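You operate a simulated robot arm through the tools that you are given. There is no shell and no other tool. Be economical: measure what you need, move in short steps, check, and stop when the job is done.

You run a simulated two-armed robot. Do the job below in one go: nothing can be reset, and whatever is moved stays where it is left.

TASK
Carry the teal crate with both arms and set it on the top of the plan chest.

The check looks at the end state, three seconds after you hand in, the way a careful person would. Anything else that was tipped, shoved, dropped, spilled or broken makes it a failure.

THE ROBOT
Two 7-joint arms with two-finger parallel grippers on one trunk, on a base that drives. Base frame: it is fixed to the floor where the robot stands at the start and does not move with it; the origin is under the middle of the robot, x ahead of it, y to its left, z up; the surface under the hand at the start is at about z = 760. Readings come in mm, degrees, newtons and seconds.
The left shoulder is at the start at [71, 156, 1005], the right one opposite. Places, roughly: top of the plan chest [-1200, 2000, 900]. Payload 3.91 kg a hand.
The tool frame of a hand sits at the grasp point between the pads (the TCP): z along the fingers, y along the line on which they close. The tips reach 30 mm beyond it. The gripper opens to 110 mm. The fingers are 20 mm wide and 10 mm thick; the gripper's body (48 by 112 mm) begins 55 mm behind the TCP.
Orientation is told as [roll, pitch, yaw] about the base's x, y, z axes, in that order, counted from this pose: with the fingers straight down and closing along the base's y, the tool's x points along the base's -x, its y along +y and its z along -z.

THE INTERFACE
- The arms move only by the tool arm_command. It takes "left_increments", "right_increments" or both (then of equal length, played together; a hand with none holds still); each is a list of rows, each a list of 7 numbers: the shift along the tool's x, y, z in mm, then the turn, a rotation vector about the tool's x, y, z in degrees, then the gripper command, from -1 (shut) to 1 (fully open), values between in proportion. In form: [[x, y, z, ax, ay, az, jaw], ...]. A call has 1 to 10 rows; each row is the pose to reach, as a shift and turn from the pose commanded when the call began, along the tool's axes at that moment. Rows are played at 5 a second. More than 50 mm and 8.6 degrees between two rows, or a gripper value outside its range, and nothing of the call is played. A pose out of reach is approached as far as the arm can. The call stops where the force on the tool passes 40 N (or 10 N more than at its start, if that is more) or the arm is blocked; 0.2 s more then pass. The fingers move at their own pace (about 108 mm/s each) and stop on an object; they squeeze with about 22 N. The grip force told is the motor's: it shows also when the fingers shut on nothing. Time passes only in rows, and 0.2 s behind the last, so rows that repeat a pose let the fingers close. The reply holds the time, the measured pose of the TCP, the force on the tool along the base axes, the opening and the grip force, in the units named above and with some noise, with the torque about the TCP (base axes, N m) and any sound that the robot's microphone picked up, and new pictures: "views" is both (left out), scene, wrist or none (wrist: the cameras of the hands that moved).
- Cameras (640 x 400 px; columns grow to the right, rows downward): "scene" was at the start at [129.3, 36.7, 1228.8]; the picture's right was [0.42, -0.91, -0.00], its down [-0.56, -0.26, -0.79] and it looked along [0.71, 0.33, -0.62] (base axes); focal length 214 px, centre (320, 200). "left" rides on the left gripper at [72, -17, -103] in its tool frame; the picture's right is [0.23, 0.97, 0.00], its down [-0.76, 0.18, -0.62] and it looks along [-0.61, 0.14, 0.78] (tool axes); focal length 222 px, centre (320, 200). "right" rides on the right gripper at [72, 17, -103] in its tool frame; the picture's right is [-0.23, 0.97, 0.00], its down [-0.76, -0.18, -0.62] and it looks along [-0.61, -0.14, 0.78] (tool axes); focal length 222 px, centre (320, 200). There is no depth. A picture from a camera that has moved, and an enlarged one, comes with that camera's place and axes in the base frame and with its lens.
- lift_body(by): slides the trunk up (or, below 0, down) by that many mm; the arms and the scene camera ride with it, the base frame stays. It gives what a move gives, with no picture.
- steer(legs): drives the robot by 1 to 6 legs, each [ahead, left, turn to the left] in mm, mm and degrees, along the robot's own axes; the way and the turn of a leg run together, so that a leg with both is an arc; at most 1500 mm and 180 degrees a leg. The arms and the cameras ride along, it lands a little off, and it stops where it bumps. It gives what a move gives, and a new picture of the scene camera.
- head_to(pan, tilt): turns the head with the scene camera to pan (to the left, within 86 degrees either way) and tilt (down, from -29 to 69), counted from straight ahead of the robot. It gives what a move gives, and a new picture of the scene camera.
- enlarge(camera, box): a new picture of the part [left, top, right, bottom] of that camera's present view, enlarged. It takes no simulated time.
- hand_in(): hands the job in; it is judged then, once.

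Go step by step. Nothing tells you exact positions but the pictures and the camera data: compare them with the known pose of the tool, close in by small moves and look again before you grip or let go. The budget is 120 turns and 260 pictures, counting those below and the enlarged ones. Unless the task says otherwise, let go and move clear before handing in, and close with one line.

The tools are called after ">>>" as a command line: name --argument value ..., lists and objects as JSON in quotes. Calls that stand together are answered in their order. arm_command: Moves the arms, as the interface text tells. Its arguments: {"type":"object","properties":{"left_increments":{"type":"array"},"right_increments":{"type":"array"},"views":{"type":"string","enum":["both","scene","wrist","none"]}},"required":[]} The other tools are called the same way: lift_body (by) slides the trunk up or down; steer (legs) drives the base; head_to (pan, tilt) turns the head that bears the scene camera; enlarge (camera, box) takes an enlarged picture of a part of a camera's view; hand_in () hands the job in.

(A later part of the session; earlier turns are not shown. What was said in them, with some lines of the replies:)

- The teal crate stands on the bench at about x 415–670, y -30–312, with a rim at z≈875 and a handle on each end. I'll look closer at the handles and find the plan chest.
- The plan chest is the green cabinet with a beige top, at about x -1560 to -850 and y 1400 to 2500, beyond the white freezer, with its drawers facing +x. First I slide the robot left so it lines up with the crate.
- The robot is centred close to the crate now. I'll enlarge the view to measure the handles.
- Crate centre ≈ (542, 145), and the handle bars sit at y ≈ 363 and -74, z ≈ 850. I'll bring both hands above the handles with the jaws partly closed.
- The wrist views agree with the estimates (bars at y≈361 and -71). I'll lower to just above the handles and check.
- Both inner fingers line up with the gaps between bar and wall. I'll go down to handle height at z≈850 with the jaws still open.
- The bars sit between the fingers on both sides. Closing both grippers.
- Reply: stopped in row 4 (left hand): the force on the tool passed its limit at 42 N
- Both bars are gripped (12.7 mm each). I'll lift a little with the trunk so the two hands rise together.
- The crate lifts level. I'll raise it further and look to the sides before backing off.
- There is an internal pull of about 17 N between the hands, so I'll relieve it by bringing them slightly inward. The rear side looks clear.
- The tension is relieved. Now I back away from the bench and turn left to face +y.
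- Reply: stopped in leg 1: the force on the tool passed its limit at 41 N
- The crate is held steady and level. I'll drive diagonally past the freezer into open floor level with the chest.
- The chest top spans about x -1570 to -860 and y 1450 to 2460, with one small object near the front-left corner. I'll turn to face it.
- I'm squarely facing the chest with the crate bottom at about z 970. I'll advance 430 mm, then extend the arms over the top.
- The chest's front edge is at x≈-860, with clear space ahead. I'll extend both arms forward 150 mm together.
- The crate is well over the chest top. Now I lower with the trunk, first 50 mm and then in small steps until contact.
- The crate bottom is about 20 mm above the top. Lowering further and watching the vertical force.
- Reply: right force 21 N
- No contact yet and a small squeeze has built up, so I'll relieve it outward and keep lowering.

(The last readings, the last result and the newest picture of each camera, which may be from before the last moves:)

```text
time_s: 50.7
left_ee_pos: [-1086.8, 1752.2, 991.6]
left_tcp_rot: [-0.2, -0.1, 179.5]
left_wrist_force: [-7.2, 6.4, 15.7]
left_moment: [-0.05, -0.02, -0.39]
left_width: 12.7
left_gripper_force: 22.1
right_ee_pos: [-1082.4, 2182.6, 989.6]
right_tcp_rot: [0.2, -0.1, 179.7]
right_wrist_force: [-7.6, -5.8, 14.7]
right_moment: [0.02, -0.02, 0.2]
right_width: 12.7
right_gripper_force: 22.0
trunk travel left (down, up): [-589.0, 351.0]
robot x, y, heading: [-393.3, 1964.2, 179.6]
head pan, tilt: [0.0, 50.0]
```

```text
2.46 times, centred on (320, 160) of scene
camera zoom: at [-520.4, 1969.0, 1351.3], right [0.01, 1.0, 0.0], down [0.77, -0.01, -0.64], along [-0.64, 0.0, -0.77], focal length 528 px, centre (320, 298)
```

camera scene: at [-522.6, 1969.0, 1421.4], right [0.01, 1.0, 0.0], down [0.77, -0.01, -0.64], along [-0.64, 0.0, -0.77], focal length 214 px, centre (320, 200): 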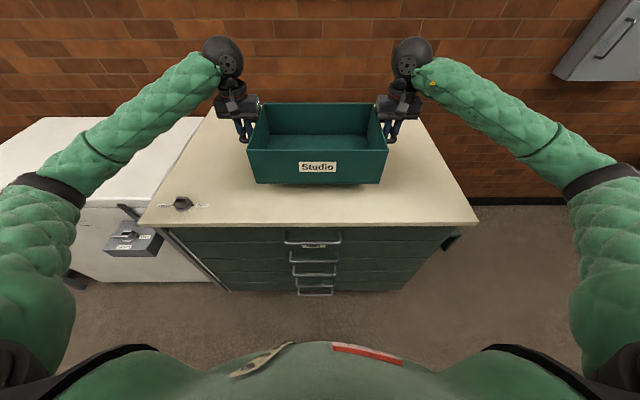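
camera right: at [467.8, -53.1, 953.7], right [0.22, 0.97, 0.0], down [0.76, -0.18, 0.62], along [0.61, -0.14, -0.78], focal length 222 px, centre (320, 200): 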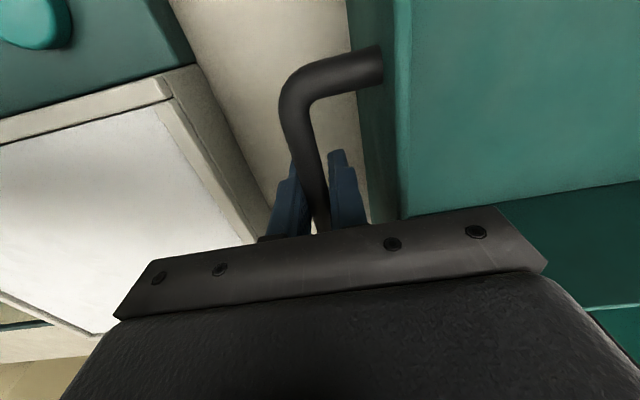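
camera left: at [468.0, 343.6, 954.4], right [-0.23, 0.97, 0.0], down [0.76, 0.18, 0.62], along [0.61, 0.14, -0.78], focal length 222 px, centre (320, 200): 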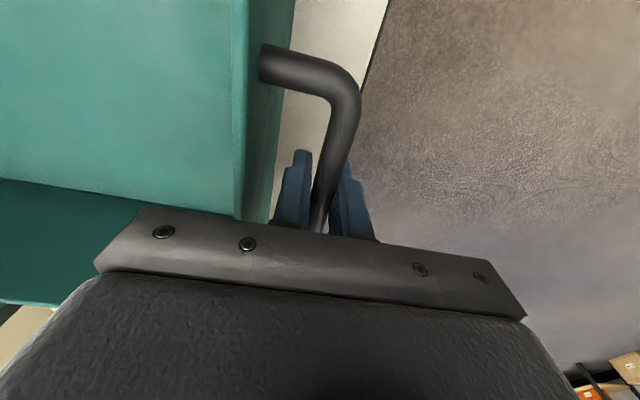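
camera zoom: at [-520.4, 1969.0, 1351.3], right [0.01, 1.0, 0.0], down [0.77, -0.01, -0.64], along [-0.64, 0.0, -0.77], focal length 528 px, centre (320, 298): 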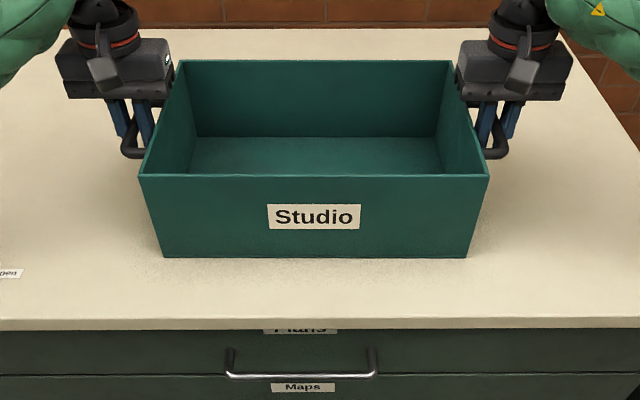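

The crate rests on the chest, pressing up about 15 N per hand. I'll ease up 1.5 mm and then open the jaws to 40 mm.

>>> lift_body --by 1.5

>>> arm_command --left_increments '[[0, 0, 0, 0, 0, 0, -0.6], [0, 0, 0, 0, 0, 0, -0.27], [0, 0, 0, 0, 0, 0, -0.27], [0, 0, 0, 0, 0, 0, -0.27]]' --right_increments '[[0, 0, 0, 0, 0, 0, -0.6], [0, 0, 0, 0, 0, 0, -0.27], [0, 0, 0, 0, 0, 0, -0.27], [0, 0, 0, 0, 0, 0, -0.27]]'

```text
time_s: 51.2
left_ee_pos: [-1086.3, 1751.9, 990.0]
left_tcp_rot: [-0.1, 0.0, 179.5]
left_wrist_force: [-4.0, 12.0, 9.8]
left_moment: [-0.05, 0.2, -0.35]
left_width: 12.8
left_gripper_force: 22.3
right_ee_pos: [-1082.3, 2180.7, 989.7]
right_tcp_rot: [0.1, 0.0, 179.7]
right_wrist_force: [-5.7, -12.6, 11.7]
right_moment: [0.1, 0.16, 0.22]
right_width: 12.6
right_gripper_force: 22.1
trunk travel left (down, up): [-590.0, 350.0]
robot x, y, heading: [-392.9, 1971.1, 179.6]
head pan, tilt: [0.0, 50.0]
```

```text
time_s: 52.2
left_ee_pos: [-1087.6, 1750.1, 990.8]
left_tcp_rot: [-0.1, -0.1, 179.5]
left_wrist_force: [0.5, -0.6, 0.2]
left_moment: [0.02, -0.01, -0.01]
left_width: 40.1
left_gripper_force: 0.2
right_ee_pos: [-1082.0, 2182.9, 988.8]
right_tcp_rot: [0.0, 0.1, 179.8]
right_wrist_force: [0.0, -0.2, -0.2]
right_moment: [-0.03, -0.01, 0.0]
right_width: 40.1
right_gripper_force: 0.1
trunk travel left (down, up): [-590.0, 350.0]
robot x, y, heading: [-392.8, 1967.2, 179.9]
head pan, tilt: [0.0, 50.0]
camera scene: at [-521.0, 1969.0, 1352.2], right [0.01, 1.0, 0.0], down [0.77, -0.01, -0.64], along [-0.64, 0.0, -0.77], focal length 214 px, centre (320, 200)
camera right: at [-1010.4, 2165.2, 1093.4], right [-0.23, -0.97, 0.0], down [-0.76, 0.18, 0.62], along [-0.61, 0.14, -0.78], focal length 222 px, centre (320, 200)
camera left: at [-1015.1, 1766.6, 1094.3], right [0.22, -0.98, 0.0], down [-0.76, -0.17, 0.62], along [-0.61, -0.14, -0.78], focal length 222 px, centre (320, 200)
```

scene: 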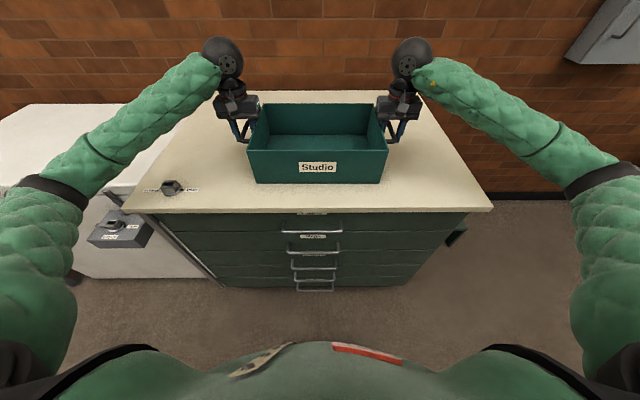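
right: 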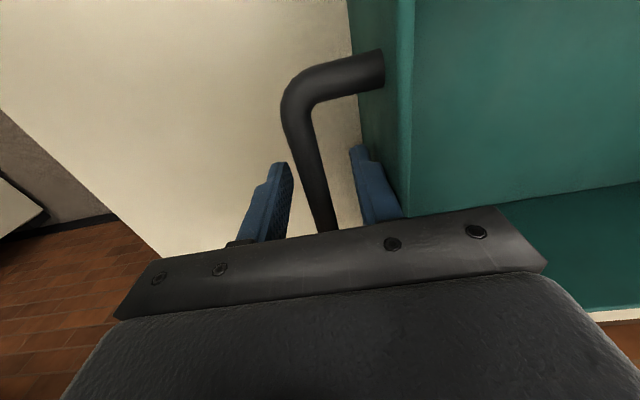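
left: 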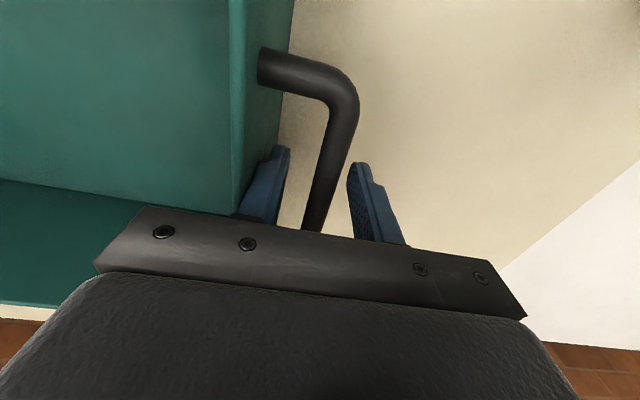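

Both hands are free of the bars and the crate stands on the chest. I'll raise the hands straight up with the trunk and then back off.

>>> lift_body --by 160

>>> steer --legs '[[-300, 0, 0]]'

```text
time_s: 54.0
left_ee_pos: [-1087.5, 1751.2, 1150.8]
left_tcp_rot: [-0.1, 0.0, 179.5]
left_wrist_force: [0.0, -0.1, -0.6]
left_moment: [-0.01, -0.02, 0.01]
left_width: 40.4
left_gripper_force: 0.0
right_ee_pos: [-1082.7, 2182.7, 1147.7]
right_tcp_rot: [0.1, 0.0, 179.7]
right_wrist_force: [0.4, -0.4, -0.6]
right_moment: [-0.02, 0.01, 0.01]
right_width: 40.1
right_gripper_force: 0.1
trunk travel left (down, up): [-750.0, 190.0]
robot x, y, heading: [-393.2, 1965.7, 179.5]
head pan, tilt: [0.0, 50.0]
```

```text
time_s: 56.1
left_ee_pos: [-787.5, 1748.8, 1151.1]
left_tcp_rot: [-0.1, 0.0, 179.5]
left_wrist_force: [0.2, 0.2, 0.6]
left_moment: [0.03, 0.02, 0.01]
left_width: 40.4
left_gripper_force: 0.0
right_ee_pos: [-781.7, 2180.0, 1149.3]
right_tcp_rot: [0.0, 0.1, 179.7]
right_wrist_force: [0.1, 0.5, -0.4]
right_moment: [0.02, -0.02, 0.03]
right_width: 40.5
right_gripper_force: 0.1
trunk travel left (down, up): [-750.0, 190.0]
robot x, y, heading: [-93.3, 1970.1, 179.6]
head pan, tilt: [0.0, 50.0]
camera scene: at [-221.0, 1966.9, 1512.2], right [0.01, 1.0, 0.0], down [0.77, 0.0, -0.64], along [-0.64, 0.0, -0.77], focal length 214 px, centre (320, 200)
```

scene: 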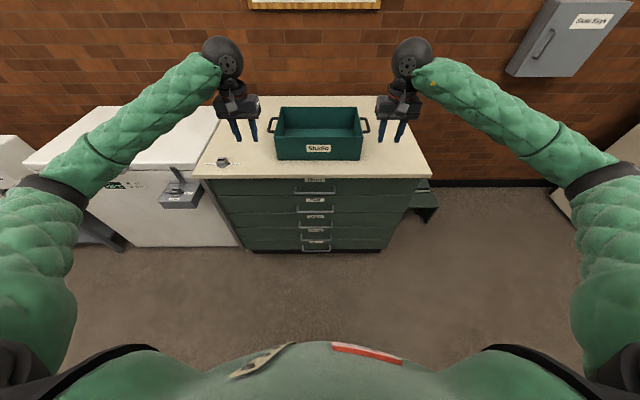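

The crate stands upright and fully on the chest top, nothing else was disturbed, and the hands are clear, so I'm handing in.

>>> hand_in

```text
The job is handed in.
```

The teal crate is on the top of the plan chest, upright and fully supported. Both hands have let go and are clear, and I saw nothing else moved.
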